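You operate a simulated robot arm through the tools that you are given. There is no shell and no other tool. Be economical: measure what you need, move in short steps, check, and stop when the job is done.

You run a simulated robot arm. Do the job below in one go: nothing can be reset, and whatever is moved stays where it is left.

## Task
Clamp the dusty green sheet in the width jig, wipe it and lay it on the light panel.
Fine: close the jig slide on it first; wipe with the teal pad till no dust shows; pad back in its place, slide open again, no sheet marked.

It is judged by the outcome, as a careful person would: the job done as asked, and still so three seconds after it is handed in. It fails if anything else is knocked over, pushed out of place, dropped, spilled or broken. Flat cloth is picked up by pressing the open fingertips on it (5 to 10 N) and closing them slowly along it; thin cloth reads only 2 to 8 mm in the jaws.

## Robot
A 6-joint arm with a two-finger parallel gripper, fixed in place. Base frame: the origin is at the foot of the arm, x ahead of it, y to its left, z up; the work surface is at about z = 880. Readings come in mm, degrees, newtons and seconds.
With the tool pointing down near the work surface it reaches from about 260 to 660 mm from the base axis. Its first joint turns from -66.0 to 66.0 degrees. Payload 2.9 kg.
The TCP is the grasp point between the finger pads, 30 mm short of the fingertips. In the tool frame z runs along the fingers and y along their closing line. The gripper opens to 110 mm. The fingers are 20 mm wide and 10 mm thick; the gripper's body (48 by 112 mm) begins 55 mm behind the TCP.
Orientation is that of the tool frame in the base frame, as [roll, pitch, yaw] about the fixed x, y, z axes, in that order (R = Rz(yaw) Ry(pitch) Rx(roll)). With the fingers straight down and closing along the base's y, the tool's x points along the base's -x, its y along +y and its z along -z.

## Interface
- The arm moves only by the tool servo_tool. Its argument "deltas" is one flat list of numbers, 7 for each row, row after row: the turn, a rotation vector about the tool's x, y, z in units of 6 degrees (1.0 is 6 degrees), then the shift along the tool's x, y, z in units of 40 mm (1.0 is 40 mm), then the closure, from 0 (fully open) to 1 (shut). In form: [rx, ry, rz, tx, ty, tz, gripper, rx, ry, rz, tx, ty, tz, gripper, ...]. A call has 1 to 20 rows; each row shifts and turns the commanded pose from where the row before left it, along the tool's axes as they then stand. A call with a number of a shift or a turn outside -1 to 1 is refused whole. A row lasts 0.2 s, in which the tool goes at most 50 mm and 8.6 degrees; a call with a longer step from one row to the next is refused whole, and so is a gripper value outside its range. Where a pose cannot be reached the arm comes as near as it can. A force on the tool above 70 N (or 10 N above the force at the start of the call, whichever is more), or a blocked arm, ends the call early, and 0.2 s more pass. Each finger travels about 108 mm/s and halts on what it meets, pressing with about 31 N; the grip force reading is that of the motor and also rises with nothing between the fingers. The clock runs only during rows and for 0.2 s after the last one: add rows that do not move to give the fingers time. It gives the time, the measured TCP pose, the force on the tool (base axes), the opening and the grip force at its end, in the units of the frame above (readings bear some noise).
- Cameras (640 x 400 px; columns grow to the right, rows downward): "scene" is fixed at [68.5, 423.8, 1389.4]; the picture's right is [-0.85, -0.53, 0.00], its down [-0.27, 0.43, -0.86] and it looks along [0.46, -0.73, -0.51] (base axes); focal length 332 px, centre (320, 200). "wrist" rides on the gripper at [-36, 0, -57] in the tool frame; the picture's right is [0.00, -1.00, 0.00], its down [0.97, 0.00, -0.24] and it looks along [0.24, 0.00, 0.97] (tool axes); focal length 218 px, centre (320, 200). There is no depth. A picture from a camera that has moved, and an enlarged one, comes with that camera's place and axes in the base frame and with its lens.
- camera(camera): a new picture of that camera. It takes no simulated time.
- close_up(camera, box): a new picture of the part [left, top, right, bottom] of that camera's present view, enlarged. It takes no simulated time.
- finish_job(): hands the job in; it is judged then, once.

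Work in short steps. Places have to be worked out from the pictures, the camera data and where the tool is seen: move nearer, look again, correct. Check each grasp and each placing, and mend what went wrong. You have 120 turns and 64 pictures in all, those below and enlarged ones among them. Open the gripper and draw the arm clear of the work before you hand the job in, unless the task says otherwise; then end with one line.

The tools are called after ">>>" by a JSON object that holds its "method" and its "body". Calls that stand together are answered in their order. servo_tool: Moves the arm, as the interface text tells. Its arguments: {"type":"object","properties":{"deltas":{"type":"array","items":{"type":"number"}}},"required":["deltas"]} The other tools are called the same way: camera (camera) takes a picture; close_up (camera, box) takes an enlarged picture of a part of a camera's view; finish_job () hands the job in.

At the start:

```text
clock: 0.0
tcp_pos: [289.2, -341.4, 1211.9]
orientation: [-179.9, 0.0, -179.9]
wrist_force: [0.4, 0.0, 0.5]
finger_gap: 109.8
gripper_force: 0.0
```

scene: 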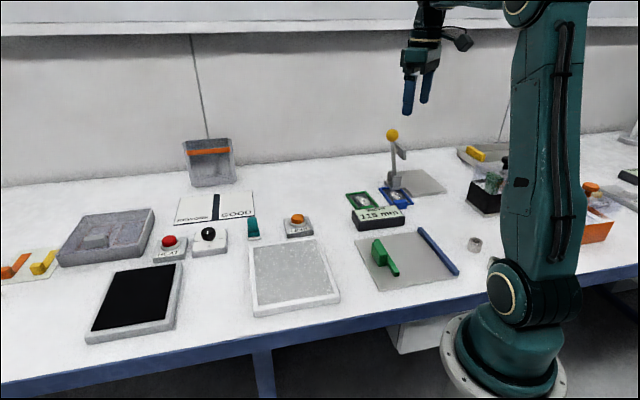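
wrist: 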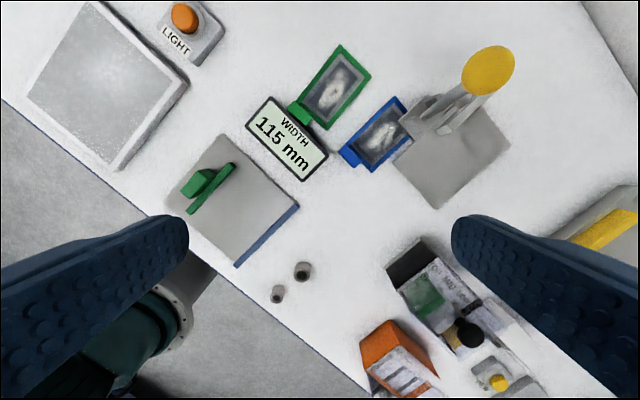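

I'll look at the bench in enlarged views first to identify the jig, green sheet, pad and light panel.

>>> {"method": "close_up", "body": {"camera": "scene", "box": [330, 120, 490, 300]}}

>>> {"method": "close_up", "body": {"camera": "scene", "box": [160, 120, 350, 320]}}

>>> {"method": "close_up", "body": {"camera": "wrist", "box": [160, 20, 520, 300]}}

```text
2.22 times, centred on (410, 210) of scene
camera zoom: at [68.5, 423.8, 1389.4], right [-0.85, -0.53, 0.0], down [-0.27, 0.43, -0.86], along [0.46, -0.73, -0.51], focal length 737 px, centre (120, 178)
```

zoom: 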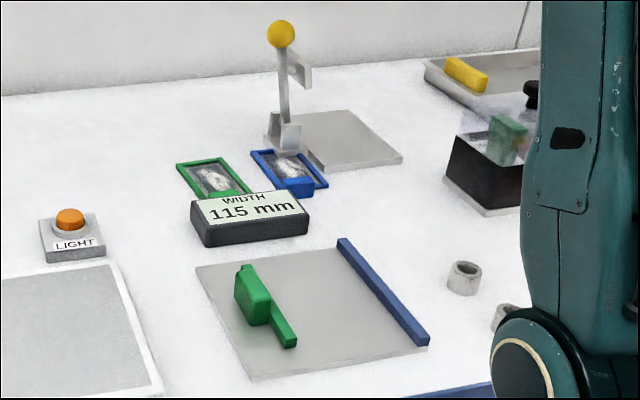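

```text
2.00 times, centred on (255, 220) of scene
camera zoom: at [68.5, 423.8, 1389.4], right [-0.85, -0.53, 0.0], down [-0.27, 0.43, -0.86], along [0.46, -0.73, -0.51], focal length 663 px, centre (450, 160)
```

zoom: 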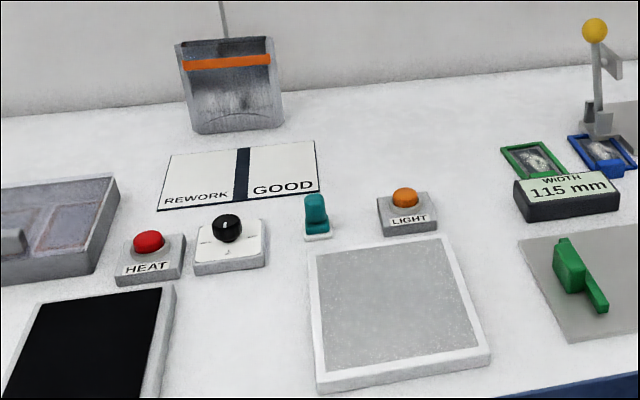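

```text
1.43 times, centred on (340, 160) of wrist
camera zoom: at [323.7, -340.8, 1269.8], right [0.0, -1.0, 0.0], down [-0.97, 0.0, 0.24], along [-0.24, 0.0, -0.97], focal length 312 px, centre (291, 257)
```

zoom: 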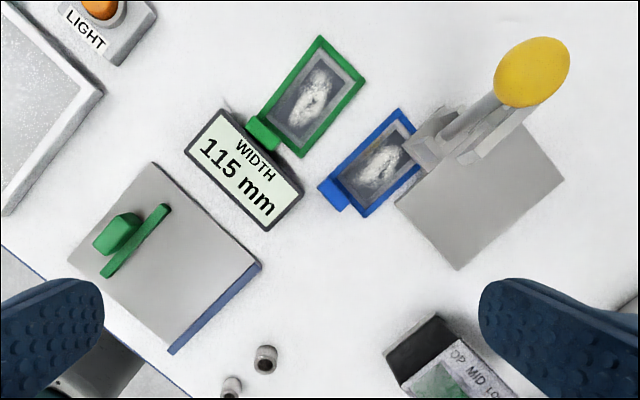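

The green and blue framed sheets lie beside the press, and the jig plate (blue fence, green slide) is nearer the base. I'm moving in for a closer look at the green sheet around (410,-360).

>>> {"method": "servo_tool", "body": {"deltas": [0, 0, 0, -0.4, 0, 0.8, 0, 0, 0, 0, -0.4, 0, 0.8, 0, 0, 0, 0, -0.4, 0, 0.8, 0, 0, 0, 0, -0.4, 0, 0.8, 0, 0, 0, 0, -0.4, 0, 0.8, 0]}}

>>> {"method": "camera", "body": {"camera": "wrist"}}

```text
clock: 1.2
tcp_pos: [368.9, -343.4, 1053.4]
orientation: [180.0, 0.0, 179.8]
wrist_force: [0.8, 0.6, -1.6]
finger_gap: 110.2
gripper_force: 0.1
```

```text
58 pictures are left
camera wrist: at [403.3, -341.1, 1110.2], right [0.0, -1.0, 0.0], down [-0.97, 0.0, 0.24], along [-0.24, 0.0, -0.97], focal length 218 px, centre (320, 200)
```

wrist: 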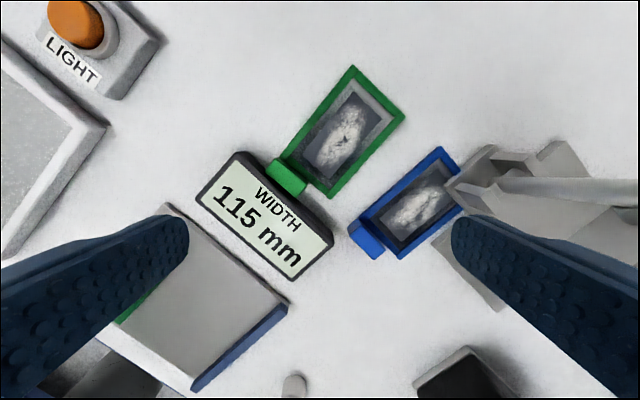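

>>> {"method": "close_up", "body": {"camera": "wrist", "box": [190, 50, 430, 290]}}

>>> {"method": "close_up", "body": {"camera": "scene", "box": [335, 170, 425, 235]}}

```text
1.67 times, centred on (310, 170) of wrist
camera zoom: at [403.3, -341.1, 1110.2], right [0.0, -1.0, 0.0], down [-0.97, 0.0, 0.24], along [-0.24, 0.0, -0.97], focal length 364 px, centre (337, 250)
```

zoom: 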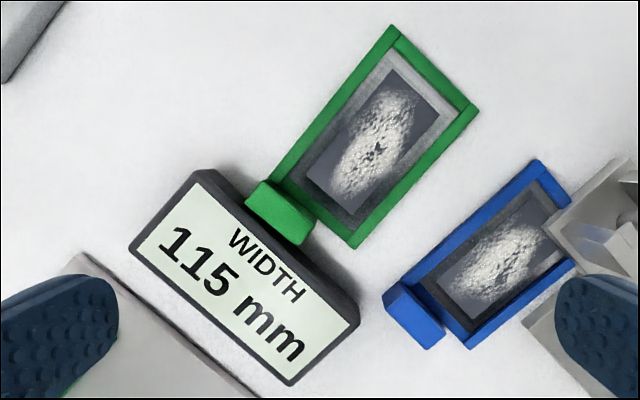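

```text
6.15 times, centred on (380, 202) of scene
camera zoom: at [68.5, 423.7, 1389.4], right [-0.85, -0.53, 0.0], down [-0.27, 0.43, -0.86], along [0.46, -0.73, -0.51], focal length 2041 px, centre (-49, 185)
```

zoom: 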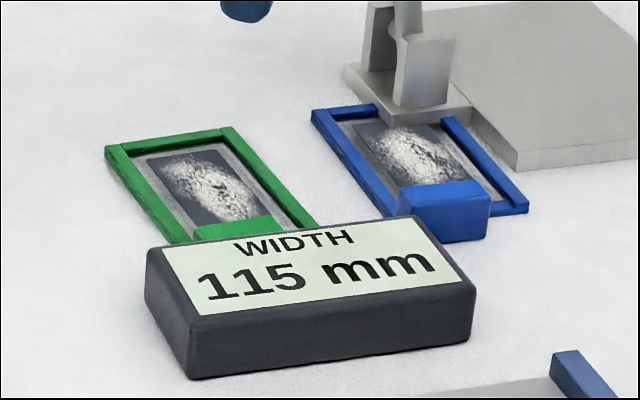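

The green sheet is a tray-like frame about 110 x 68 mm with a roughly 20 mm high tab near (376,-310), close to the display box. I'll turn the gripper so it closes across the tab's width and look again from lower down.

>>> {"method": "servo_tool", "body": {"deltas": [0, 0, 0.9, 0, 0, 0, 0, 0, 0, 0.9, 0, 0, 0, 0, 0, 0, 0.9, 0, 0, 0, 0, 0, 0, 0.9, 0, 0, 0, 0, 0, 0, 0.9, 0, 0, 0, 0, 0, 0, 0.9, 0, 0, 0, 0, 0, 0, 0.9, 0, 0, 0, 0, 0, 0, 0, 0, 0.5, 0.5, 0, 0, 0, 0, 0, 0.3, 0.5, 0]}}

>>> {"method": "camera", "body": {"camera": "wrist"}}

```text
clock: 3.2
tcp_pos: [389.1, -315.6, 1011.7]
orientation: [180.0, 0.0, 142.2]
wrist_force: [0.2, -0.4, 0.4]
finger_gap: 109.7
gripper_force: 0.0
```

```text
55 pictures are left
camera wrist: at [417.4, -336.4, 1069.5], right [-0.61, -0.79, 0.0], down [-0.77, 0.59, 0.24], along [-0.19, 0.15, -0.97], focal length 218 px, centre (320, 200)
```

wrist: 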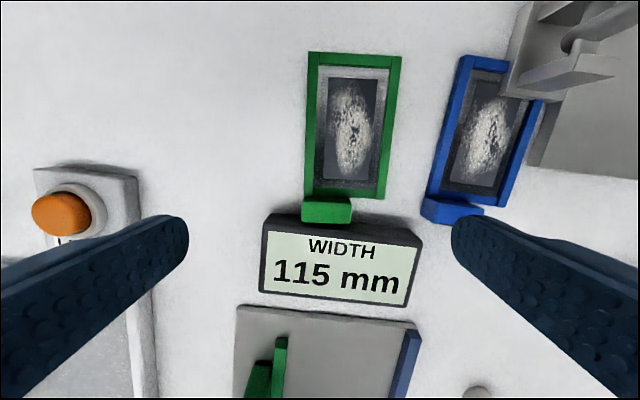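

>>> {"method": "close_up", "body": {"camera": "wrist", "box": [260, 160, 440, 280]}}

```text
3.33 times, centred on (350, 220) of wrist
camera zoom: at [417.4, -336.4, 1069.5], right [-0.61, -0.79, 0.0], down [-0.77, 0.59, 0.24], along [-0.19, 0.15, -0.97], focal length 728 px, centre (220, 133)
```

zoom: 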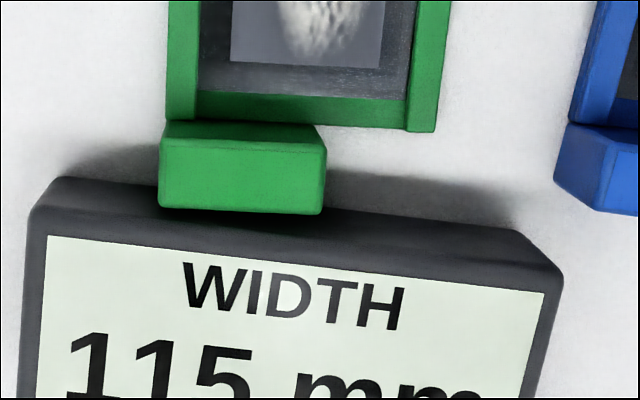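

The tab measures about 40 x 18 mm, with only 1–5 mm between it and the display box. I'll set the fingers about 6 mm toward the sheet so they miss the box, straighten 2.5°, pre-close to about 66 mm, and come down part way.

>>> {"method": "servo_tool", "body": {"deltas": [0, 0, 0.4, 0, 0, 0, 0.4, 0, 0, 0, 0.25, -0.15, 0.4, 0.4, 0, 0, 0, 0, 0, 0.7, 0.4, 0, 0, 0, 0, 0, 0.6, 0.4, 0, 0, 0, 0, 0, 0, 0.4]}}

>>> {"method": "camera", "body": {"camera": "wrist"}}

```text
clock: 4.4
tcp_pos: [377.3, -313.1, 943.8]
orientation: [-180.0, 0.0, 139.8]
wrist_force: [-1.1, 0.3, 0.4]
finger_gap: 65.9
gripper_force: 0.0
```

```text
53 pictures are left
camera wrist: at [403.6, -334.8, 1001.3], right [-0.64, -0.76, 0.0], down [-0.74, 0.63, 0.24], along [-0.18, 0.15, -0.97], focal length 218 px, centre (320, 200)
```

wrist: 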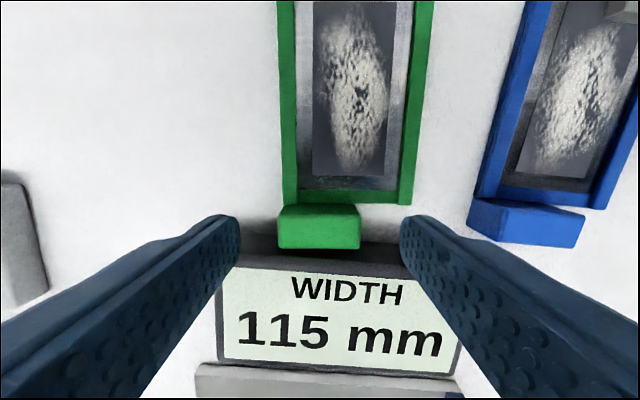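

Alignment looks good: the tab is centred and the box is about 5 mm clear of the fingers. I'll come down to z≈921 and close gently on the tab.

>>> {"method": "servo_tool", "body": {"deltas": [0, 0, 0, 0, 0, 0.3, 0.4, 0, 0, 0, 0, 0, 0.27, 0.4, 0, 0, 0, 0, 0, 0, 0.4]}}

>>> {"method": "camera", "body": {"camera": "wrist"}}

```text
clock: 5.2
tcp_pos: [379.1, -313.8, 921.4]
orientation: [-180.0, 0.0, 139.8]
wrist_force: [-0.1, -0.7, 0.8]
finger_gap: 66.1
gripper_force: 0.1
```

```text
52 pictures are left
camera wrist: at [403.3, -335.6, 978.6], right [-0.64, -0.76, 0.0], down [-0.74, 0.63, 0.24], along [-0.18, 0.15, -0.97], focal length 218 px, centre (320, 200)
```

wrist: 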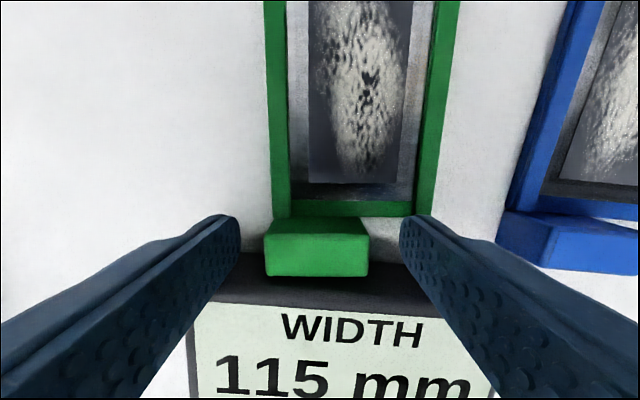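

Clear on both sides, so I'm closing the fingers on the tab.

>>> {"method": "servo_tool", "body": {"deltas": [0, 0, 0, 0, 0, 0, 0.5, 0, 0, 0, 0, 0, 0, 0.6, 0, 0, 0, 0, 0, 0, 0.68, 0, 0, 0, 0, 0, 0, 0.72, 0, 0, 0, 0, 0, 0, 0.75]}}

```text
clock: 6.4
tcp_pos: [375.7, -313.5, 922.2]
orientation: [180.0, 0.0, 139.9]
wrist_force: [-0.4, -0.1, -0.4]
finger_gap: 39.2
gripper_force: 31.3
```

The tab is gripped at 39 mm. I'll lift it slowly and check.

>>> {"method": "servo_tool", "body": {"deltas": [0, 0, 0, 0, 0, -0.3, 0.8, 0, 0, 0, 0, 0, -0.5, 0.8, 0, 0, 0, 0, 0, -0.8, 0.8, 0, 0, 0, 0, 0, -0.8, 0.8, 0, 0, 0, 0, 0, 0, 0.8]}}

>>> {"method": "camera", "body": {"camera": "wrist"}}

>>> {"method": "camera", "body": {"camera": "scene"}}

```text
clock: 7.6
tcp_pos: [377.6, -313.8, 1017.2]
orientation: [-180.0, 0.1, 139.8]
wrist_force: [-0.4, -0.1, -0.5]
finger_gap: 38.9
gripper_force: 30.8
```

```text
51 pictures are left
camera wrist: at [403.6, -336.4, 1075.4], right [-0.64, -0.76, 0.0], down [-0.74, 0.63, 0.24], along [-0.18, 0.16, -0.97], focal length 218 px, centre (320, 200)
```

wrist: 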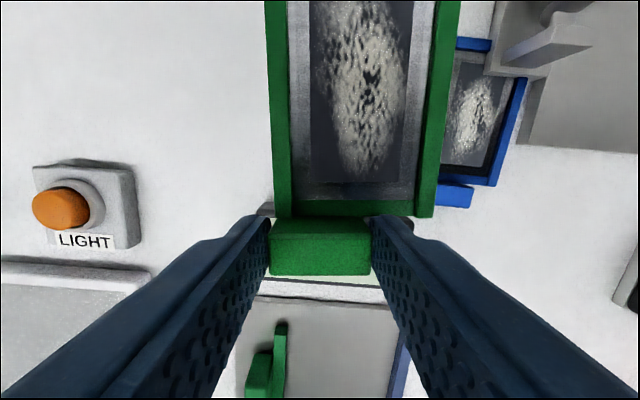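

```text
50 pictures are left
```

scene: 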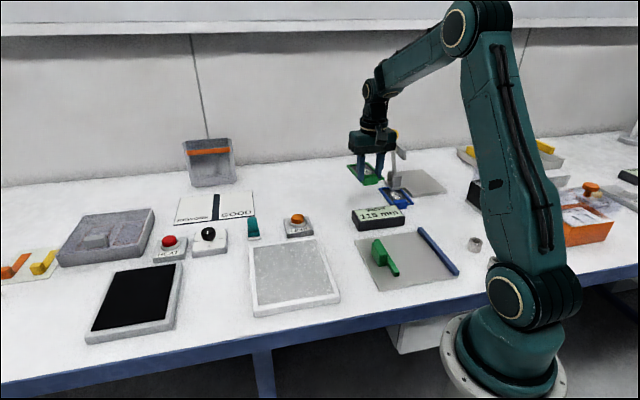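

The sheet hangs level in the grip. I'll carry it part way toward the jig, turn it about 5° toward the fence direction, then look at the jig below.

>>> {"method": "servo_tool", "body": {"deltas": [0, 0, 0.3, 0.4, 0, -0.3, 0.8, 0, 0, 0.25, 0.7, 0, -0.3, 0.8, 0, 0, 0.25, 0.7, 0, 0, 0.8, 0, 0, 0, 0.7, 0, 0, 0.8, 0, 0, 0, 0.4, 0, 0, 0.8, 0, 0, 0, 0, 0, 0, 0.8]}}

>>> {"method": "camera", "body": {"camera": "wrist"}}

```text
clock: 9.0
tcp_pos: [292.4, -234.5, 1042.1]
orientation: [-179.9, 0.0, 135.2]
wrist_force: [0.4, -0.3, -1.2]
finger_gap: 38.7
gripper_force: 31.3
```

```text
49 pictures are left
camera wrist: at [315.9, -258.7, 1099.7], right [-0.71, -0.71, 0.0], down [-0.69, 0.69, 0.24], along [-0.17, 0.17, -0.97], focal length 218 px, centre (320, 200)
```

wrist: 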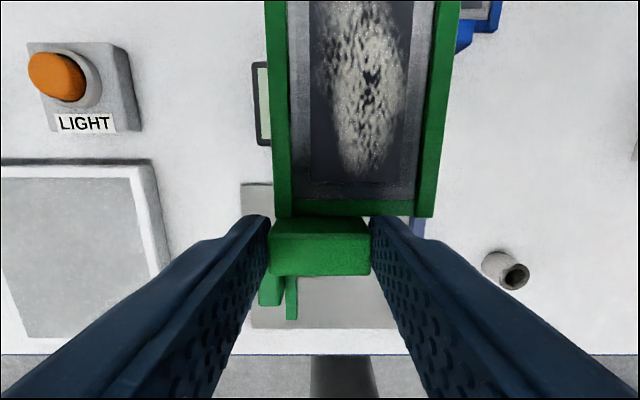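

The jig plate spans s≈202–372 mm along the fence direction, the fence's inner face is at n≈-51 and the slide at n≈64. I'll put the sheet about 8 mm from the fence, parallel to it, and hover before setting it down.

>>> {"method": "servo_tool", "body": {"deltas": [0, 0, 0, 0.6, -0.165, 0, 0.8, 0, 0, 0, 0.6, -0.165, 0.2, 0.8, 0, 0, 0, 0.6, -0.165, 0.4, 0.8, 0, 0, 0, 0.6, -0.165, 0.5, 0.8, 0, 0, 0, 0.54, -0.165, 0.6, 0.8, 0, 0, 0, 0, 0, 0.3, 0.8, 0, 0, 0, 0, 0, 0, 0.8]}}

>>> {"method": "camera", "body": {"camera": "wrist"}}

>>> {"method": "close_up", "body": {"camera": "scene", "box": [330, 180, 490, 300]}}

```text
clock: 10.6
tcp_pos: [186.2, -175.0, 962.3]
orientation: [180.0, 0.0, 135.1]
wrist_force: [0.6, -0.1, -0.3]
finger_gap: 38.8
gripper_force: 31.4
```

```text
48 pictures are left
camera wrist: at [210.2, -199.5, 1020.5], right [-0.71, -0.71, 0.0], down [-0.69, 0.69, 0.24], along [-0.17, 0.17, -0.97], focal length 218 px, centre (320, 200)
```

wrist: 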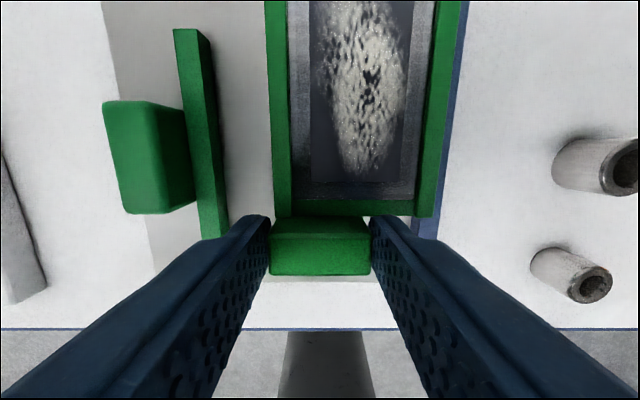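

```text
3.33 times, centred on (410, 240) of scene
camera zoom: at [68.5, 423.8, 1389.4], right [-0.85, -0.53, 0.0], down [-0.27, 0.43, -0.86], along [0.46, -0.73, -0.51], focal length 1106 px, centre (20, 67)
```

zoom: 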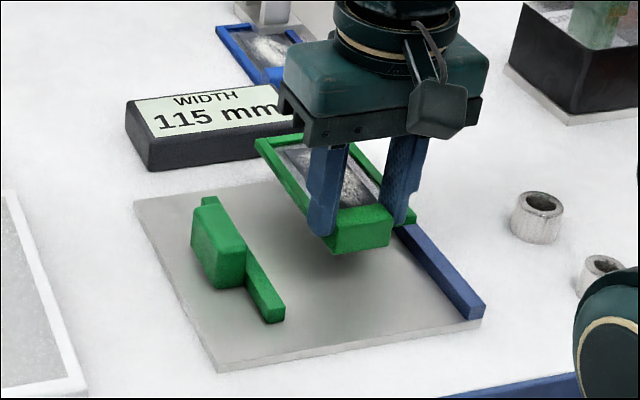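

The sheet is over the plate, about 8 mm inside the fence and parallel to it. I'm lowering it until it touches down.

>>> {"method": "servo_tool", "body": {"deltas": [0, 0, 0, 0, 0, 0.25, 0.8, 0, 0, 0, 0, 0, 0.2, 0.8, 0, 0, 0, 0, 0, 0.15, 0.8, 0, 0, 0, 0, 0, 0, 0.8]}}

>>> {"method": "close_up", "body": {"camera": "scene", "box": [370, 190, 470, 280]}}

```text
clock: 11.6
tcp_pos: [186.6, -176.1, 937.2]
orientation: [180.0, 0.1, 134.9]
wrist_force: [0.0, 0.8, -0.2]
finger_gap: 38.9
gripper_force: 31.0
```

```text
4.44 times, centred on (420, 235) of scene
camera zoom: at [68.5, 423.7, 1389.4], right [-0.85, -0.53, 0.0], down [-0.27, 0.43, -0.86], along [0.46, -0.73, -0.51], focal length 1474 px, centre (-124, 44)
```

zoom: 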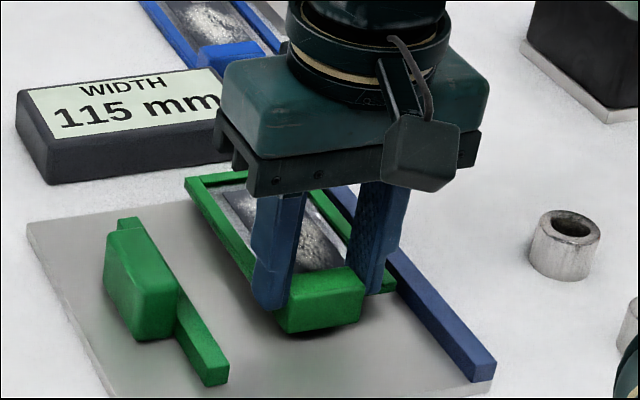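

>>> {"method": "servo_tool", "body": {"deltas": [0, 0, 0, 0, 0, 0.07, 0.8, 0, 0, 0, 0, 0, 0.05, 0.8, 0, 0, 0, 0, 0, 0, 0.8]}}

```text
clock: 12.4
tcp_pos: [185.7, -175.1, 932.6]
orientation: [180.0, 0.1, 135.0]
wrist_force: [0.2, -0.1, -0.9]
finger_gap: 39.2
gripper_force: 30.7
```

>>> {"method": "servo_tool", "body": {"deltas": [0, 0, 0, 0, 0, 0.05, 0.8, 0, 0, 0, 0, 0, 0.04, 0.8, 0, 0, 0, 0, 0, 0, 0.8]}}

```text
clock: 13.2
tcp_pos: [185.0, -176.1, 929.2]
orientation: [-179.9, 0.0, 135.0]
wrist_force: [-0.3, -0.6, 1.5]
finger_gap: 39.2
gripper_force: 30.7
```

>>> {"method": "servo_tool", "body": {"deltas": [0, 0, 0, 0, 0, 0.04, 0.8, 0, 0, 0, 0, 0, 0.03, 0.8, 0, 0, 0, 0, 0, 0, 0.8]}}

>>> {"method": "close_up", "body": {"camera": "scene", "box": [370, 190, 470, 280]}}

```text
clock: 14.0
tcp_pos: [185.8, -176.4, 927.3]
orientation: [-180.0, 0.1, 134.9]
wrist_force: [-1.7, 1.3, 25.8]
finger_gap: 38.8
gripper_force: 31.1
```

```text
4.44 times, centred on (420, 235) of scene
camera zoom: at [68.3, 423.9, 1389.3], right [-0.85, -0.53, 0.0], down [-0.27, 0.43, -0.86], along [0.46, -0.73, -0.51], focal length 1474 px, centre (-124, 44)
```

zoom: 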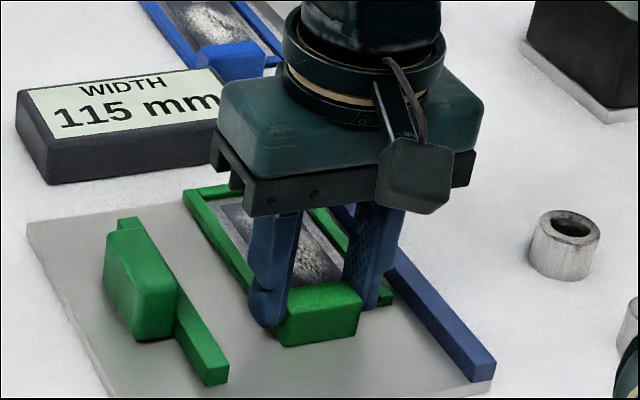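

It has touched down (25 N). I'll ease up 1 mm, open to about 58 mm and rise.

>>> {"method": "servo_tool", "body": {"deltas": [0, 0, 0, 0, 0, -0.03, 0.8, 0, 0, 0, 0, 0, 0, 0.6, 0, 0, 0, 0, 0, 0, 0.5, 0, 0, 0, 0, 0, 0, 0.48, 0, 0, 0, 0, 0, -0.3, 0.48, 0, 0, 0, 0, 0, -0.7, 0.48, 0, 0, 0, 0, 0, -0.8, 0.48, 0, 0, 0, 0, 0, -0.5, 0.48, 0, 0, 0, 0, 0, 0, 0.48]}}

>>> {"method": "camera", "body": {"camera": "wrist"}}

```text
clock: 16.0
tcp_pos: [183.8, -175.5, 1019.5]
orientation: [180.0, -0.1, 135.0]
wrist_force: [0.6, 0.5, 0.1]
finger_gap: 57.4
gripper_force: 0.0
```

```text
44 pictures are left
camera wrist: at [209.1, -200.1, 1076.9], right [-0.71, -0.71, 0.0], down [-0.69, 0.69, 0.24], along [-0.17, 0.17, -0.97], focal length 218 px, centre (320, 200)
```

wrist: 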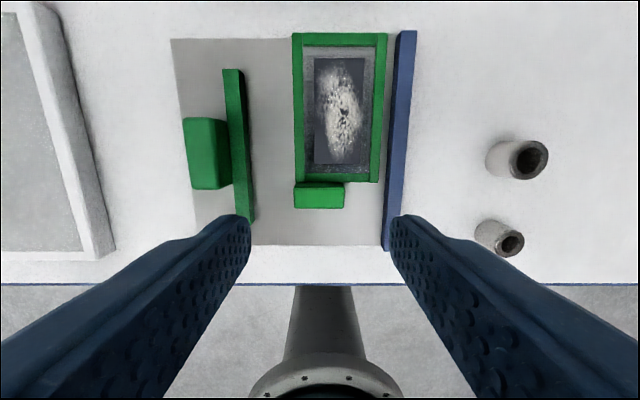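

The sheet sits square beside the fence. Next is the slide: I'll move above its green knob (about (263,-139)) and turn the gripper 90° so it can grip the knob along the fence direction.

>>> {"method": "servo_tool", "body": {"deltas": [0, 0, 0, -0.25, 0.6, 0, 0.2, 0, 0, 0, -0.25, 0.7, 0, 0, 0, 0, 0, -0.25, 0.7, 0, 0, 0, 0, 1, 0, 0, 0, 0, 0, 0, 1, 0, 0, 0, 0, 0, 0, 1, 0, 0, 0, 0, 0, 0, 1, 0, 0, 0, 0, 0, 0, 1, 0, 0, 0, 0, 0, 0, 1, 0, 0, 0, 0, 0, 0, 1, 0, 0, 0, 0, 0, 0, 1, 0, 0, 0, 0, 0, 0, 1, 0, 0, 0, 0, 0, 0, 1, 0, 0, 0, 0, 0, 0, 1, 0, 0, 0, 0, 0, 0, 1, 0, 0, 0, 0, 0, 0, 1, 0, 0, 0, 0, 0, 0, 1, 0, 0, 0, 0, 0, 0, 1, 0, 0, 0, 0, 0, 0, 0, 0, 0, 0, 0]}}

>>> {"method": "camera", "body": {"camera": "wrist"}}

```text
clock: 20.0
tcp_pos: [264.9, -140.2, 1018.7]
orientation: [-180.0, 0.0, 45.0]
wrist_force: [0.7, 0.5, -0.7]
finger_gap: 109.8
gripper_force: 0.1
```

```text
43 pictures are left
camera wrist: at [237.2, -164.5, 1076.7], right [-0.71, 0.71, 0.0], down [0.69, 0.69, 0.24], along [0.17, 0.17, -0.97], focal length 218 px, centre (320, 200)
```

wrist: 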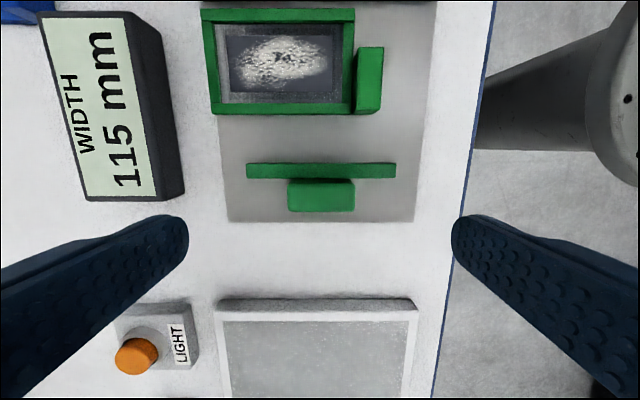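

The knob is centred under the gripper. I'll shift 4 mm off the bar, descend to fingertip z≈893 and close on it.

>>> {"method": "servo_tool", "body": {"deltas": [0, 0, 0, 0.1, -0.02, 0.5, 0.3, 0, 0, 0, 0, 0, 0.7, 0.3, 0, 0, 0, 0, 0, 0.7, 0.3, 0, 0, 0, 0, 0, 0.3, 0.3, 0, 0, 0, 0, 0, 0.15, 0.3, 0, 0, 0, 0, 0, 0, 0.4, 0, 0, 0, 0, 0, 0, 0.5, 0, 0, 0, 0, 0, 0, 0.58, 0, 0, 0, 0, 0, 0, 0.64, 0, 0, 0, 0, 0, 0, 0.68, 0, 0, 0, 0, 0, 0, 0.68]}}

>>> {"method": "close_up", "body": {"camera": "scene", "box": [350, 170, 470, 290]}}

```text
clock: 22.4
tcp_pos: [266.1, -137.2, 924.5]
orientation: [-179.8, 0.0, 45.0]
wrist_force: [-2.4, 1.9, -6.0]
finger_gap: 49.5
gripper_force: 44.7
```

```text
3.33 times, centred on (410, 230) of scene
camera zoom: at [68.5, 423.8, 1389.3], right [-0.85, -0.53, 0.0], down [-0.27, 0.43, -0.86], along [0.46, -0.73, -0.51], focal length 1106 px, centre (20, 100)
```

zoom: 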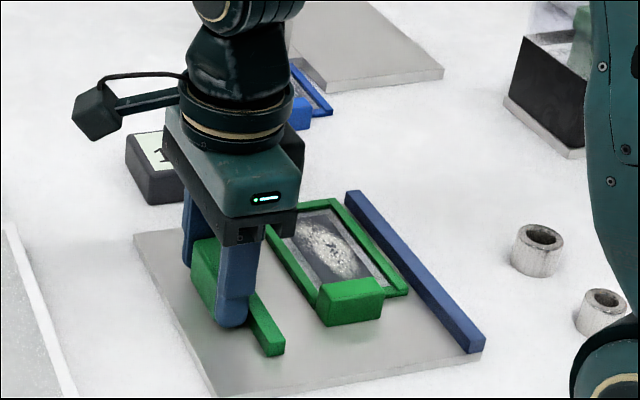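

The knob is gripped (49.5 mm). I'm sliding it toward the sheet slowly and watching the force.

>>> {"method": "servo_tool", "body": {"deltas": [0, 0, 0, -0.1, 0, 0, 0.68, 0, 0, 0, -0.1, 0, 0, 0.68, 0, 0, 0, -0.1, 0, 0, 0.68, 0, 0, 0, -0.1, 0, 0, 0.68, 0, 0, 0, -0.1, 0, 0, 0.68, 0, 0, 0, -0.1, 0, 0, 0.68, 0, 0, 0, -0.1, 0, 0, 0.68, 0, 0, 0, 0, 0, 0, 0.68]}}

>>> {"method": "camera", "body": {"camera": "wrist"}}

```text
clock: 24.2
tcp_pos: [246.1, -156.0, 925.8]
orientation: [179.9, 0.1, 45.0]
wrist_force: [2.6, -3.1, -20.6]
finger_gap: 49.4
gripper_force: 45.4
```

```text
41 pictures are left
camera wrist: at [219.9, -180.5, 983.1], right [-0.71, 0.71, 0.0], down [0.69, 0.69, 0.24], along [0.17, 0.17, -0.97], focal length 218 px, centre (320, 200)
```

wrist: 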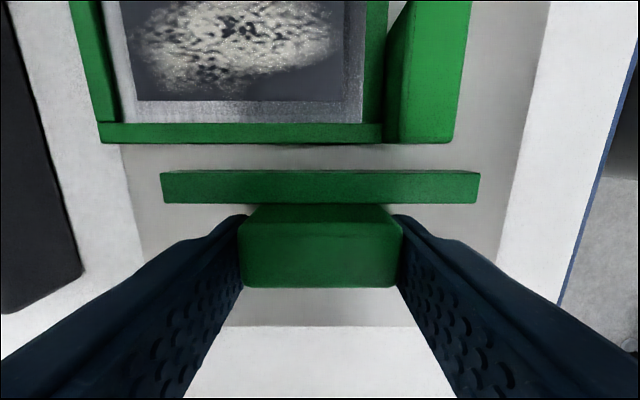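

About 11 mm remains between the bar and the sheet, plus the sheet's 8 mm to the fence. I'm continuing, with a slight drop to take off the upward pull.

>>> {"method": "servo_tool", "body": {"deltas": [0, 0, 0, -0.1, 0, 0.02, 0.68, 0, 0, 0, -0.1, 0, 0.01, 0.68, 0, 0, 0, -0.1, 0, 0, 0.68, 0, 0, 0, -0.06, 0, 0, 0.68, 0, 0, 0, 0, 0, 0, 0.68]}}

>>> {"method": "camera", "body": {"camera": "wrist"}}

```text
clock: 25.4
tcp_pos: [235.7, -166.4, 924.2]
orientation: [179.9, -0.1, 45.1]
wrist_force: [-3.9, 5.2, 35.9]
finger_gap: 49.9
gripper_force: 45.1
```

```text
40 pictures are left
camera wrist: at [210.0, -190.4, 982.4], right [-0.71, 0.71, 0.0], down [0.69, 0.69, 0.24], along [0.17, 0.17, -0.97], focal length 218 px, centre (320, 200)
```

wrist: 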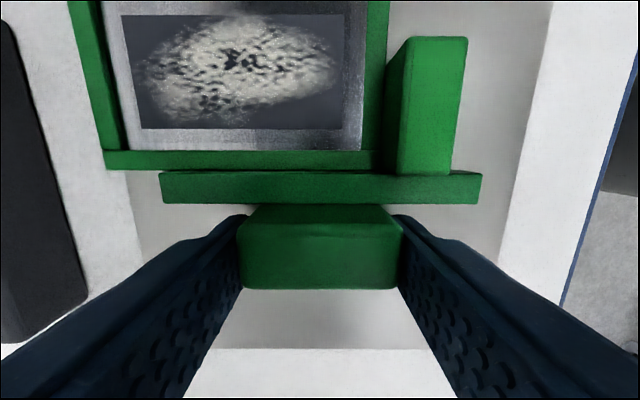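

>>> {"method": "servo_tool", "body": {"deltas": [0, 0, 0, -0.05, 0, -0.018, 0.68, 0, 0, 0, -0.05, 0, 0, 0.68, 0, 0, 0, -0.05, 0, 0, 0.68, 0, 0, 0, -0.04, 0, 0, 0.68, 0, 0, 0, 0, 0, 0, 0.68]}}

>>> {"method": "close_up", "body": {"camera": "scene", "box": [340, 180, 470, 290]}}

```text
clock: 26.6
tcp_pos: [234.7, -168.3, 924.5]
orientation: [180.0, -0.6, 45.3]
wrist_force: [27.8, 21.3, -4.7]
finger_gap: 49.7
gripper_force: 44.9
```

```text
3.64 times, centred on (405, 235) of scene
camera zoom: at [69.3, 424.3, 1389.1], right [-0.85, -0.53, 0.0], down [-0.27, 0.43, -0.86], along [0.46, -0.73, -0.51], focal length 1206 px, centre (11, 73)
```

zoom: 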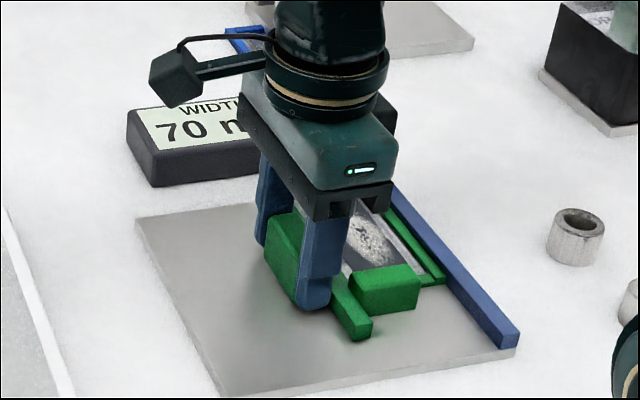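

The display reads 70 mm and the clamp force is about 35 N, so the sheet is against the fence. I'll relax the push command, release the knob and rise.

>>> {"method": "servo_tool", "body": {"deltas": [0, 0, 0, 0.1, 0, 0, 0.68, 0, 0, 0, 0, 0, 0, 0.5, 0, 0, 0, 0, 0, 0, 0.3, 0, 0, 0, 0, 0, -0.3, 0.3, 0, 0, 0, 0, 0, -0.8, 0.3, 0, 0, 0, 0, 0, -1, 0.3, 0, 0, 0, 0, 0, -1, 0.3, 0, 0, 0, 0, 0, 0, 0.3]}}

>>> {"method": "camera", "body": {"camera": "wrist"}}

```text
clock: 28.4
tcp_pos: [233.8, -170.5, 1051.0]
orientation: [180.0, 0.0, 44.9]
wrist_force: [-0.1, 0.3, -0.2]
finger_gap: 77.1
gripper_force: 0.0
```

```text
38 pictures are left
camera wrist: at [207.0, -195.1, 1107.2], right [-0.71, 0.71, 0.0], down [0.69, 0.69, 0.24], along [0.17, 0.17, -0.97], focal length 218 px, centre (320, 200)
```

wrist: 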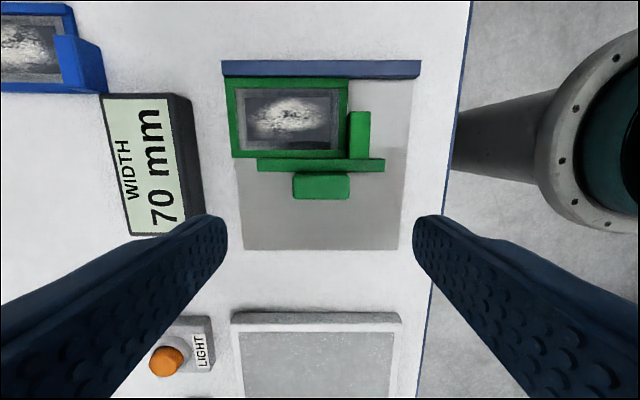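

The clamp holds at 70 mm. Now I'll go for the teal pad near (585,-74): I move over there and turn the wrist back to see it.

>>> {"method": "servo_tool", "body": {"deltas": [0, 0, 0, 0.72, 0.37, -0.1, 0.2, 0, 0, 0, 0.72, 0.37, -0.1, 0.1, 0, 0, 0, 0.72, 0.37, -0.1, 0, 0, 0, 0, 0.72, 0.37, -0.1, 0, 0, 0, 0, 0.72, 0.37, -0.1, 0, 0, 0, 0, 0.72, 0.37, 0, 0, 0, 0, 0, 0.72, 0.37, 0, 0, 0, 0, 0, 0.72, 0.37, 0, 0, 0, 0, -1, 0, 0, 0, 0, 0, 0, -1, 0, 0, 0, 0, 0, 0, -1, 0, 0, 0, 0, 0, 0, -1, 0, 0, 0, 0, 0, 0, -1, 0, 0, 0, 0, 0, 0, -1, 0, 0, 0, 0, 0, 0, -1, 0, 0, 0, 0, 0, 0, -1, 0, 0, 0, 0, 0, 0, -1, 0, 0, 0, 0, 0, 0, -1, 0, 0, 0, 0, 0, 0, -1, 0, 0, 0, 0, 0, 0, -1, 0, 0, 0, 0]}}

>>> {"method": "camera", "body": {"camera": "wrist"}}

>>> {"method": "close_up", "body": {"camera": "scene", "box": [220, 195, 330, 265]}}

```text
clock: 32.6
tcp_pos: [480.2, -90.3, 1068.4]
orientation: [179.9, 0.1, 117.2]
wrist_force: [0.0, -0.3, -0.4]
finger_gap: 110.0
gripper_force: 0.1
```

```text
37 pictures are left
camera wrist: at [495.1, -121.1, 1126.2], right [-0.89, -0.46, 0.0], down [-0.44, 0.86, 0.24], along [-0.11, 0.21, -0.97], focal length 218 px, centre (320, 200)
```

wrist: 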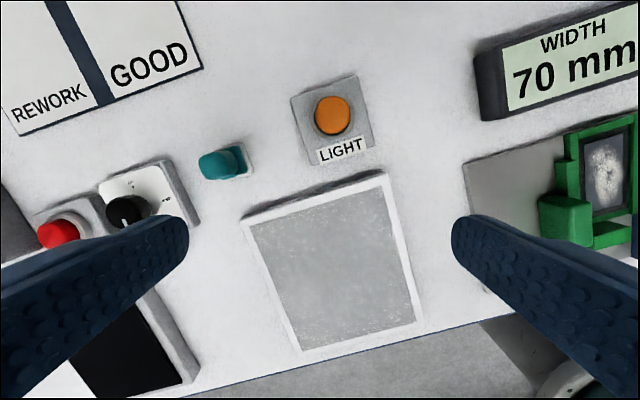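

```text
5.71 times, centred on (275, 230) of scene
camera zoom: at [68.5, 423.8, 1389.4], right [-0.85, -0.53, 0.0], down [-0.27, 0.43, -0.86], along [0.46, -0.73, -0.51], focal length 1895 px, centre (577, 29)
```

zoom: 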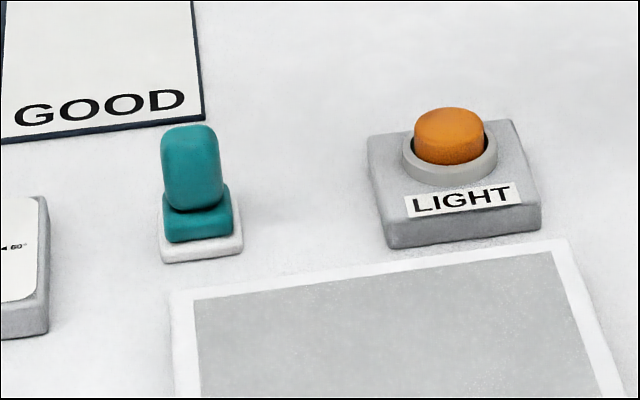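

The pad is at roughly (573,-63), about 50 mm tall on a small white base. I'm moving nearer and turning to the bench's 45° grid for a closer look.

>>> {"method": "servo_tool", "body": {"deltas": [0, 0, 0, 0, 0.75, 0, 0, 0, 0, 0, 0, 0.75, 0.3, 0, 0, 0, 0, 0, 0.7, 0.4, 0, 0, 0, -1, 0, 0, 0, 0, 0, 0, -1, 0, 0, 0, 0, 0, 0, -1, 0, 0, 0, 0, 0, 0, 0, 0, 0, 0, 0]}}

>>> {"method": "camera", "body": {"camera": "wrist"}}

```text
clock: 34.2
tcp_pos: [558.3, -49.3, 1041.4]
orientation: [-179.9, 0.0, 135.0]
wrist_force: [-0.2, -0.5, -0.7]
finger_gap: 110.2
gripper_force: 0.2
```

```text
35 pictures are left
camera wrist: at [582.6, -74.2, 1099.2], right [-0.71, -0.71, 0.0], down [-0.69, 0.69, 0.24], along [-0.17, 0.17, -0.97], focal length 218 px, centre (320, 200)
```

wrist: 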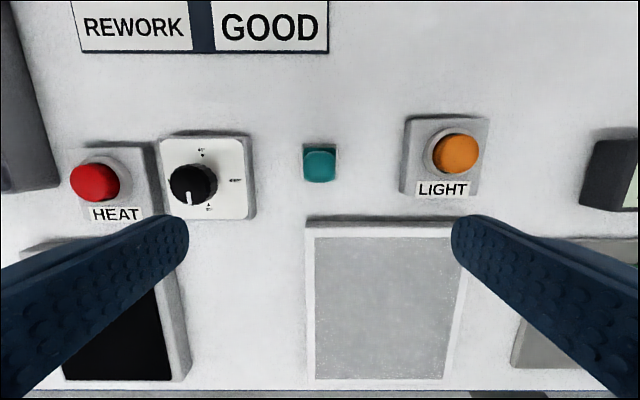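

>>> {"method": "close_up", "body": {"camera": "wrist", "box": [260, 120, 380, 200]}}

```text
5.00 times, centred on (320, 160) of wrist
camera zoom: at [582.6, -74.2, 1099.2], right [-0.71, -0.71, 0.0], down [-0.69, 0.69, 0.24], along [-0.17, 0.17, -0.97], focal length 1091 px, centre (320, 400)
```

zoom: 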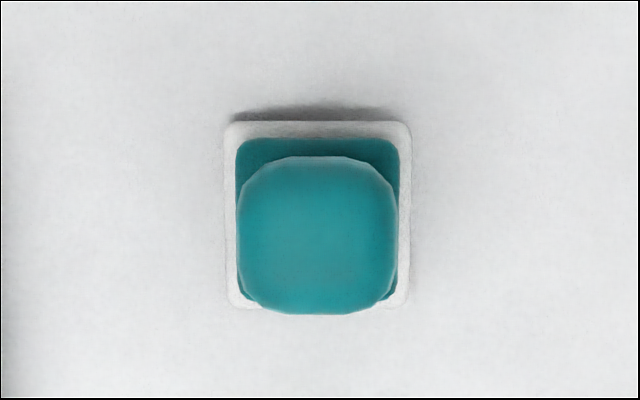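

The pad's handle is about 25 mm square, centred at (573,-64), its top at z≈935, and aligned with the gripper. I'll pre-close to 60 mm, move over it, descend to TCP z≈933 and grip.

>>> {"method": "servo_tool", "body": {"deltas": [0, 0, 0, -0.52, 0.01, 0.2, 0.45, 0, 0, 0, 0, 0, 0.6, 0.45, 0, 0, 0, 0, 0, 0.7, 0.45, 0, 0, 0, 0, 0, 0.7, 0.45, 0, 0, 0, 0, 0, 0.5, 0.45, 0, 0, 0, 0, 0, 0, 0.45, 0, 0, 0, 0, 0, 0, 0.6, 0, 0, 0, 0, 0, 0, 0.7, 0, 0, 0, 0, 0, 0, 0.78, 0, 0, 0, 0, 0, 0, 0.82, 0, 0, 0, 0, 0, 0, 0.85, 0, 0, 0, 0, 0, 0, 0.85]}}

>>> {"method": "close_up", "body": {"camera": "scene", "box": [200, 175, 320, 255]}}

```text
clock: 36.8
tcp_pos: [572.4, -65.3, 932.7]
orientation: [180.0, 0.0, 135.0]
wrist_force: [0.2, -0.2, 0.1]
finger_gap: 24.7
gripper_force: 31.4
```

```text
5.00 times, centred on (260, 215) of scene
camera zoom: at [68.5, 423.8, 1389.4], right [-0.85, -0.53, 0.0], down [-0.27, 0.43, -0.86], along [0.46, -0.73, -0.51], focal length 1658 px, centre (620, 125)
```

zoom: 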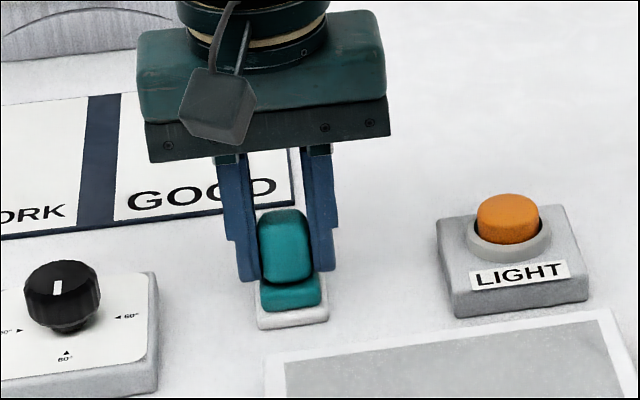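

The handle is gripped at 24.7 mm. I'll lift and check that the base stays behind.

>>> {"method": "servo_tool", "body": {"deltas": [0, 0, 0, 0, 0, -0.2, 0.88, 0, 0, 0, 0, 0, -0.6, 0.88, 0, 0, 0, 0, 0, -0.8, 0.88, 0, 0, 0, 0, 0, -0.8, 0.88, 0, 0, 0, 0, 0, 0, 0.88]}}

>>> {"method": "close_up", "body": {"camera": "scene", "box": [180, 135, 330, 255]}}

```text
clock: 38.0
tcp_pos: [572.6, -64.5, 1027.7]
orientation: [180.0, 0.1, 135.0]
wrist_force: [-0.6, 0.2, -1.2]
finger_gap: 24.9
gripper_force: 31.2
```

```text
3.33 times, centred on (255, 195) of scene
camera zoom: at [68.5, 423.8, 1389.4], right [-0.85, -0.53, 0.0], down [-0.27, 0.43, -0.86], along [0.46, -0.73, -0.51], focal length 1106 px, centre (537, 217)
```

zoom: 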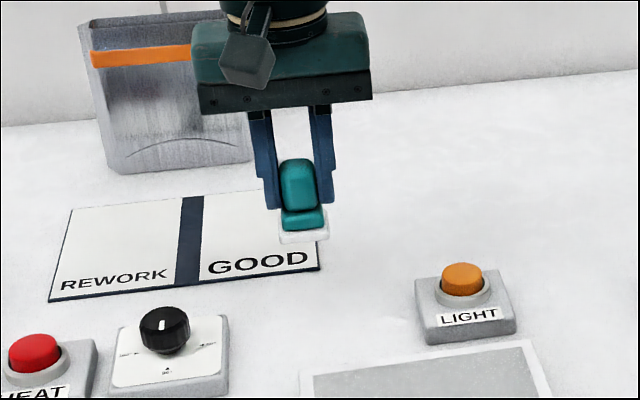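

The white foot belongs to the pad: its place is TCP (572.5,-65), z 932.7, yaw 135, with the pad's bottom 52.7 mm below the TCP. I'm carrying it to above the sheet's film centre, (211,-235).

>>> {"method": "servo_tool", "body": {"deltas": [0, 0, 0, 0.17, -0.47, 0, 0.88, 0, 0, 0, 0.339, -0.941, 0, 0.88, 0, 0, 0, 0.339, -0.941, 0, 0.88, 0, 0, 0, 0.339, -0.941, 0, 0.88, 0, 0, 0, 0.339, -0.941, 0, 0.88, 0, 0, 0, 0.339, -0.941, 0, 0.88, 0, 0, 0, 0.339, -0.941, 0, 0.88, 0, 0, 0, 0.339, -0.941, 0, 0.88, 0, 0, 0, 0.339, -0.941, 0, 0.88, 0, 0, 0, 0.339, -0.941, 0, 0.88, 0, 0, 0, 0.17, -0.47, 0, 0.88, 0, 0, 0, 0, 0, 0, 0.88]}}

>>> {"method": "camera", "body": {"camera": "wrist"}}

```text
clock: 40.6
tcp_pos: [211.0, -233.7, 1029.3]
orientation: [-180.0, 0.0, 135.2]
wrist_force: [-0.4, 0.8, -1.0]
finger_gap: 24.7
gripper_force: 31.1
```

```text
31 pictures are left
camera wrist: at [236.0, -257.1, 1086.6], right [-0.71, -0.71, 0.0], down [-0.69, 0.69, 0.24], along [-0.17, 0.17, -0.97], focal length 218 px, centre (320, 200)
```

wrist: 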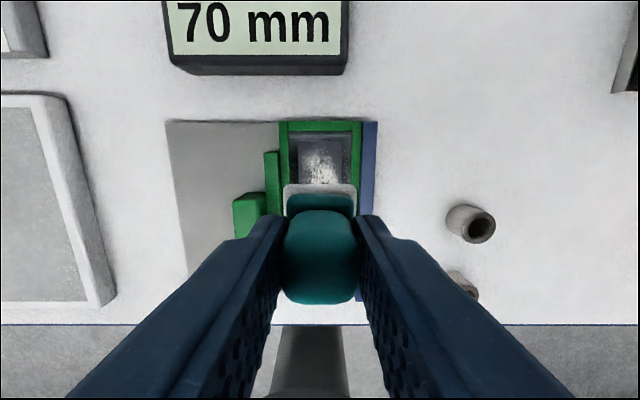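

The film is centred under the pad, so I'm lowering to just above it.

>>> {"method": "servo_tool", "body": {"deltas": [0, 0, 0, 0, 0, 0.7, 0.88, 0, 0, 0, 0, 0, 0.7, 0.88, 0, 0, 0, 0, 0, 0.45, 0.88, 0, 0, 0, 0, 0, 0.15, 0.88, 0, 0, 0, 0, 0, 0, 0.88]}}

>>> {"method": "close_up", "body": {"camera": "scene", "box": [360, 170, 470, 280]}}

```text
clock: 41.8
tcp_pos: [212.3, -233.7, 949.1]
orientation: [-179.9, 0.0, 134.9]
wrist_force: [-0.7, -0.7, -0.2]
finger_gap: 24.6
gripper_force: 30.5
```

```text
3.64 times, centred on (415, 225) of scene
camera zoom: at [68.5, 423.7, 1389.4], right [-0.85, -0.53, 0.0], down [-0.27, 0.43, -0.86], along [0.46, -0.73, -0.51], focal length 1206 px, centre (-26, 109)
```

zoom: 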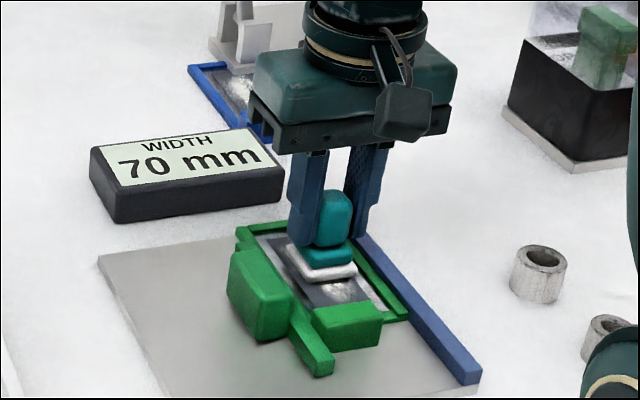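

>>> {"method": "servo_tool", "body": {"deltas": [0, 0, 0, 0, 0, 0.08, 0.88, 0, 0, 0, 0, 0, 0.04, 0.88, 0, 0, 0, 0, 0, 0, 0.88]}}

```text
clock: 42.6
tcp_pos: [212.2, -234.5, 944.2]
orientation: [-179.9, 0.0, 134.9]
wrist_force: [0.7, -0.5, -0.1]
finger_gap: 24.8
gripper_force: 31.4
```

>>> {"method": "servo_tool", "body": {"deltas": [0, 0, 0, 0, 0, 0.035, 0.88, 0, 0, 0, 0, 0, 0, 0.88]}}

```text
clock: 43.2
tcp_pos: [212.7, -235.3, 943.6]
orientation: [180.0, 0.1, 135.0]
wrist_force: [-4.9, 3.3, 23.5]
finger_gap: 24.8
gripper_force: 31.1
```

Contact reads 23 N. I'll ease off a little to get a light wiping pressure.

>>> {"method": "servo_tool", "body": {"deltas": [0, 0, 0, 0, 0, -0.013, 0.88, 0, 0, 0, 0, 0, 0, 0.88]}}

```text
clock: 43.8
tcp_pos: [212.8, -234.1, 942.2]
orientation: [-180.0, 0.1, 135.0]
wrist_force: [-3.3, 0.7, 18.8]
finger_gap: 25.0
gripper_force: 30.6
```

>>> {"method": "servo_tool", "body": {"deltas": [0, 0, 0, 0, 0, -0.018, 0.88, 0, 0, 0, 0, 0.12, 0, 0.88, 0, 0, 0, -0.2, 0, 0, 0.88, 0, 0, 0, -0.2, 0, 0, 0.88, 0, 0, 0, -0.2, 0, 0, 0.88, 0, 0, 0, 0, 0, 0, 0.88]}}

>>> {"method": "close_up", "body": {"camera": "scene", "box": [360, 170, 470, 280]}}

```text
clock: 45.2
tcp_pos: [232.0, -246.8, 942.6]
orientation: [180.0, 0.1, 135.0]
wrist_force: [-0.2, 0.1, -1.6]
finger_gap: 24.7
gripper_force: 31.0
```

```text
3.64 times, centred on (415, 225) of scene
camera zoom: at [68.5, 423.7, 1389.4], right [-0.85, -0.53, 0.0], down [-0.27, 0.43, -0.86], along [0.46, -0.73, -0.51], focal length 1206 px, centre (-26, 109)
```

zoom: 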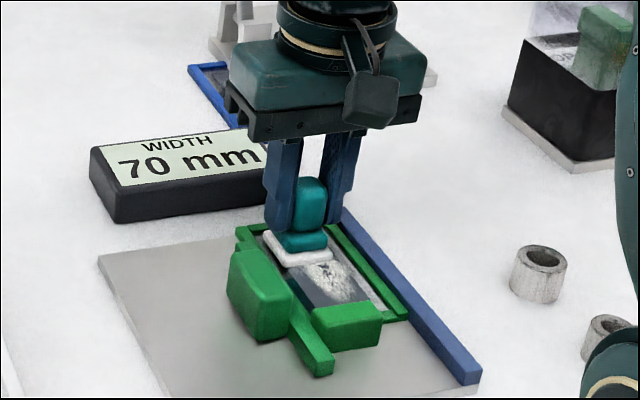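

Pressure has gone to about zero here. I'll press down slightly again to get around 10 N.

>>> {"method": "servo_tool", "body": {"deltas": [0, 0, 0, 0, 0, 0.02, 0.88, 0, 0, 0, 0, 0, 0, 0.88]}}

```text
clock: 45.8
tcp_pos: [232.4, -247.3, 943.3]
orientation: [180.0, 0.0, 134.9]
wrist_force: [-1.1, 0.2, 3.2]
finger_gap: 24.8
gripper_force: 30.7
```

>>> {"method": "servo_tool", "body": {"deltas": [0, 0, 0, 0, 0, 0.015, 0.88, 0, 0, 0, 0, 0, 0, 0.88]}}

```text
clock: 46.4
tcp_pos: [231.9, -248.6, 943.4]
orientation: [-180.0, 0.0, 135.1]
wrist_force: [-0.2, 3.5, 14.4]
finger_gap: 24.6
gripper_force: 30.9
```

Contact is now about 12 N. I'll wipe along the film: one lane toward the tab, shift 10 mm, and back.

>>> {"method": "servo_tool", "body": {"deltas": [0, 0, 0, 0.2, 0, 0, 0.88, 0, 0, 0, 0.2, 0, 0, 0.88, 0, 0, 0, 0.2, 0, 0, 0.88, 0, 0, 0, 0.2, 0, 0, 0.88, 0, 0, 0, 0.2, 0, 0, 0.88, 0, 0, 0, 0.2, 0, 0, 0.88, 0, 0, 0, 0, -0.12, 0, 0.88, 0, 0, 0, 0, -0.12, 0, 0.88, 0, 0, 0, -0.2, 0, 0, 0.88, 0, 0, 0, -0.2, 0, 0, 0.88, 0, 0, 0, -0.2, 0, 0, 0.88, 0, 0, 0, -0.2, 0, 0, 0.88, 0, 0, 0, -0.2, 0, 0, 0.88, 0, 0, 0, -0.2, 0, 0, 0.88, 0, 0, 0, 0, 0, 0, 0.88]}}

>>> {"method": "close_up", "body": {"camera": "scene", "box": [360, 170, 470, 280]}}

```text
clock: 49.6
tcp_pos: [224.6, -255.0, 943.5]
orientation: [-180.0, 0.0, 135.0]
wrist_force: [0.5, 0.0, -0.3]
finger_gap: 25.0
gripper_force: 30.9
```

```text
3.64 times, centred on (415, 225) of scene
camera zoom: at [68.5, 423.7, 1389.4], right [-0.85, -0.53, 0.0], down [-0.27, 0.43, -0.86], along [0.46, -0.73, -0.51], focal length 1206 px, centre (-26, 109)
```

zoom: 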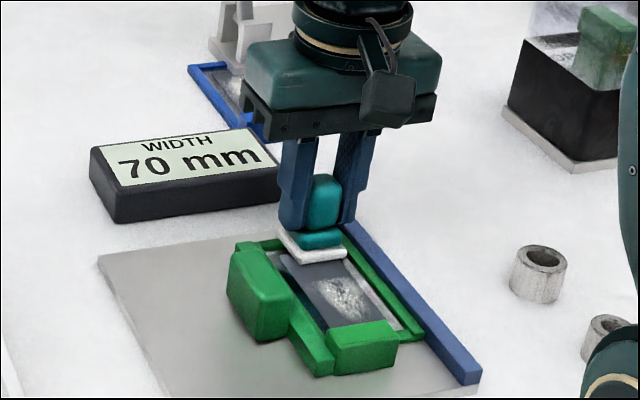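

The sheet seems to have slid a few mm along the jig, and dust remains near the tab. I'll lift the pad and look.

>>> {"method": "servo_tool", "body": {"deltas": [0, 0, 0, 0, 0, -0.4, 0.88, 0, 0, 0, 0, 0, -0.8, 0.88, 0, 0, 0, -0.8, 0, -0.2, 0.88, 0, 0, 0, -0.8, 0, 0, 0.88, 0, 0, 0, 0, 0, 0, 0.88]}}

>>> {"method": "camera", "body": {"camera": "wrist"}}

>>> {"method": "close_up", "body": {"camera": "scene", "box": [370, 200, 470, 280]}}

```text
clock: 50.8
tcp_pos: [272.3, -299.6, 998.6]
orientation: [180.0, -0.1, 135.1]
wrist_force: [0.8, -0.3, -0.8]
finger_gap: 24.5
gripper_force: 30.9
```

```text
27 pictures are left
camera wrist: at [295.7, -323.9, 1056.3], right [-0.71, -0.71, 0.0], down [-0.69, 0.69, 0.24], along [-0.17, 0.17, -0.97], focal length 218 px, centre (320, 200)
```

wrist: 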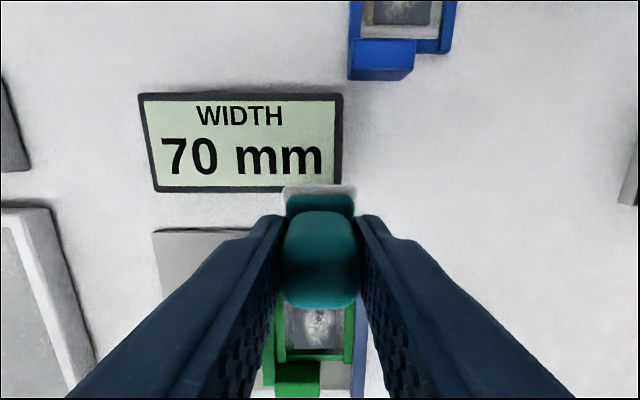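

```text
5.00 times, centred on (420, 240) of scene
camera zoom: at [68.5, 423.7, 1389.4], right [-0.85, -0.53, 0.0], down [-0.27, 0.43, -0.86], along [0.46, -0.73, -0.51], focal length 1658 px, centre (-180, 0)
```

zoom: 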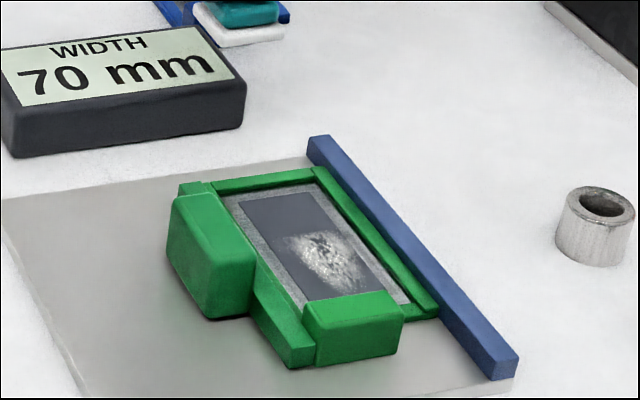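

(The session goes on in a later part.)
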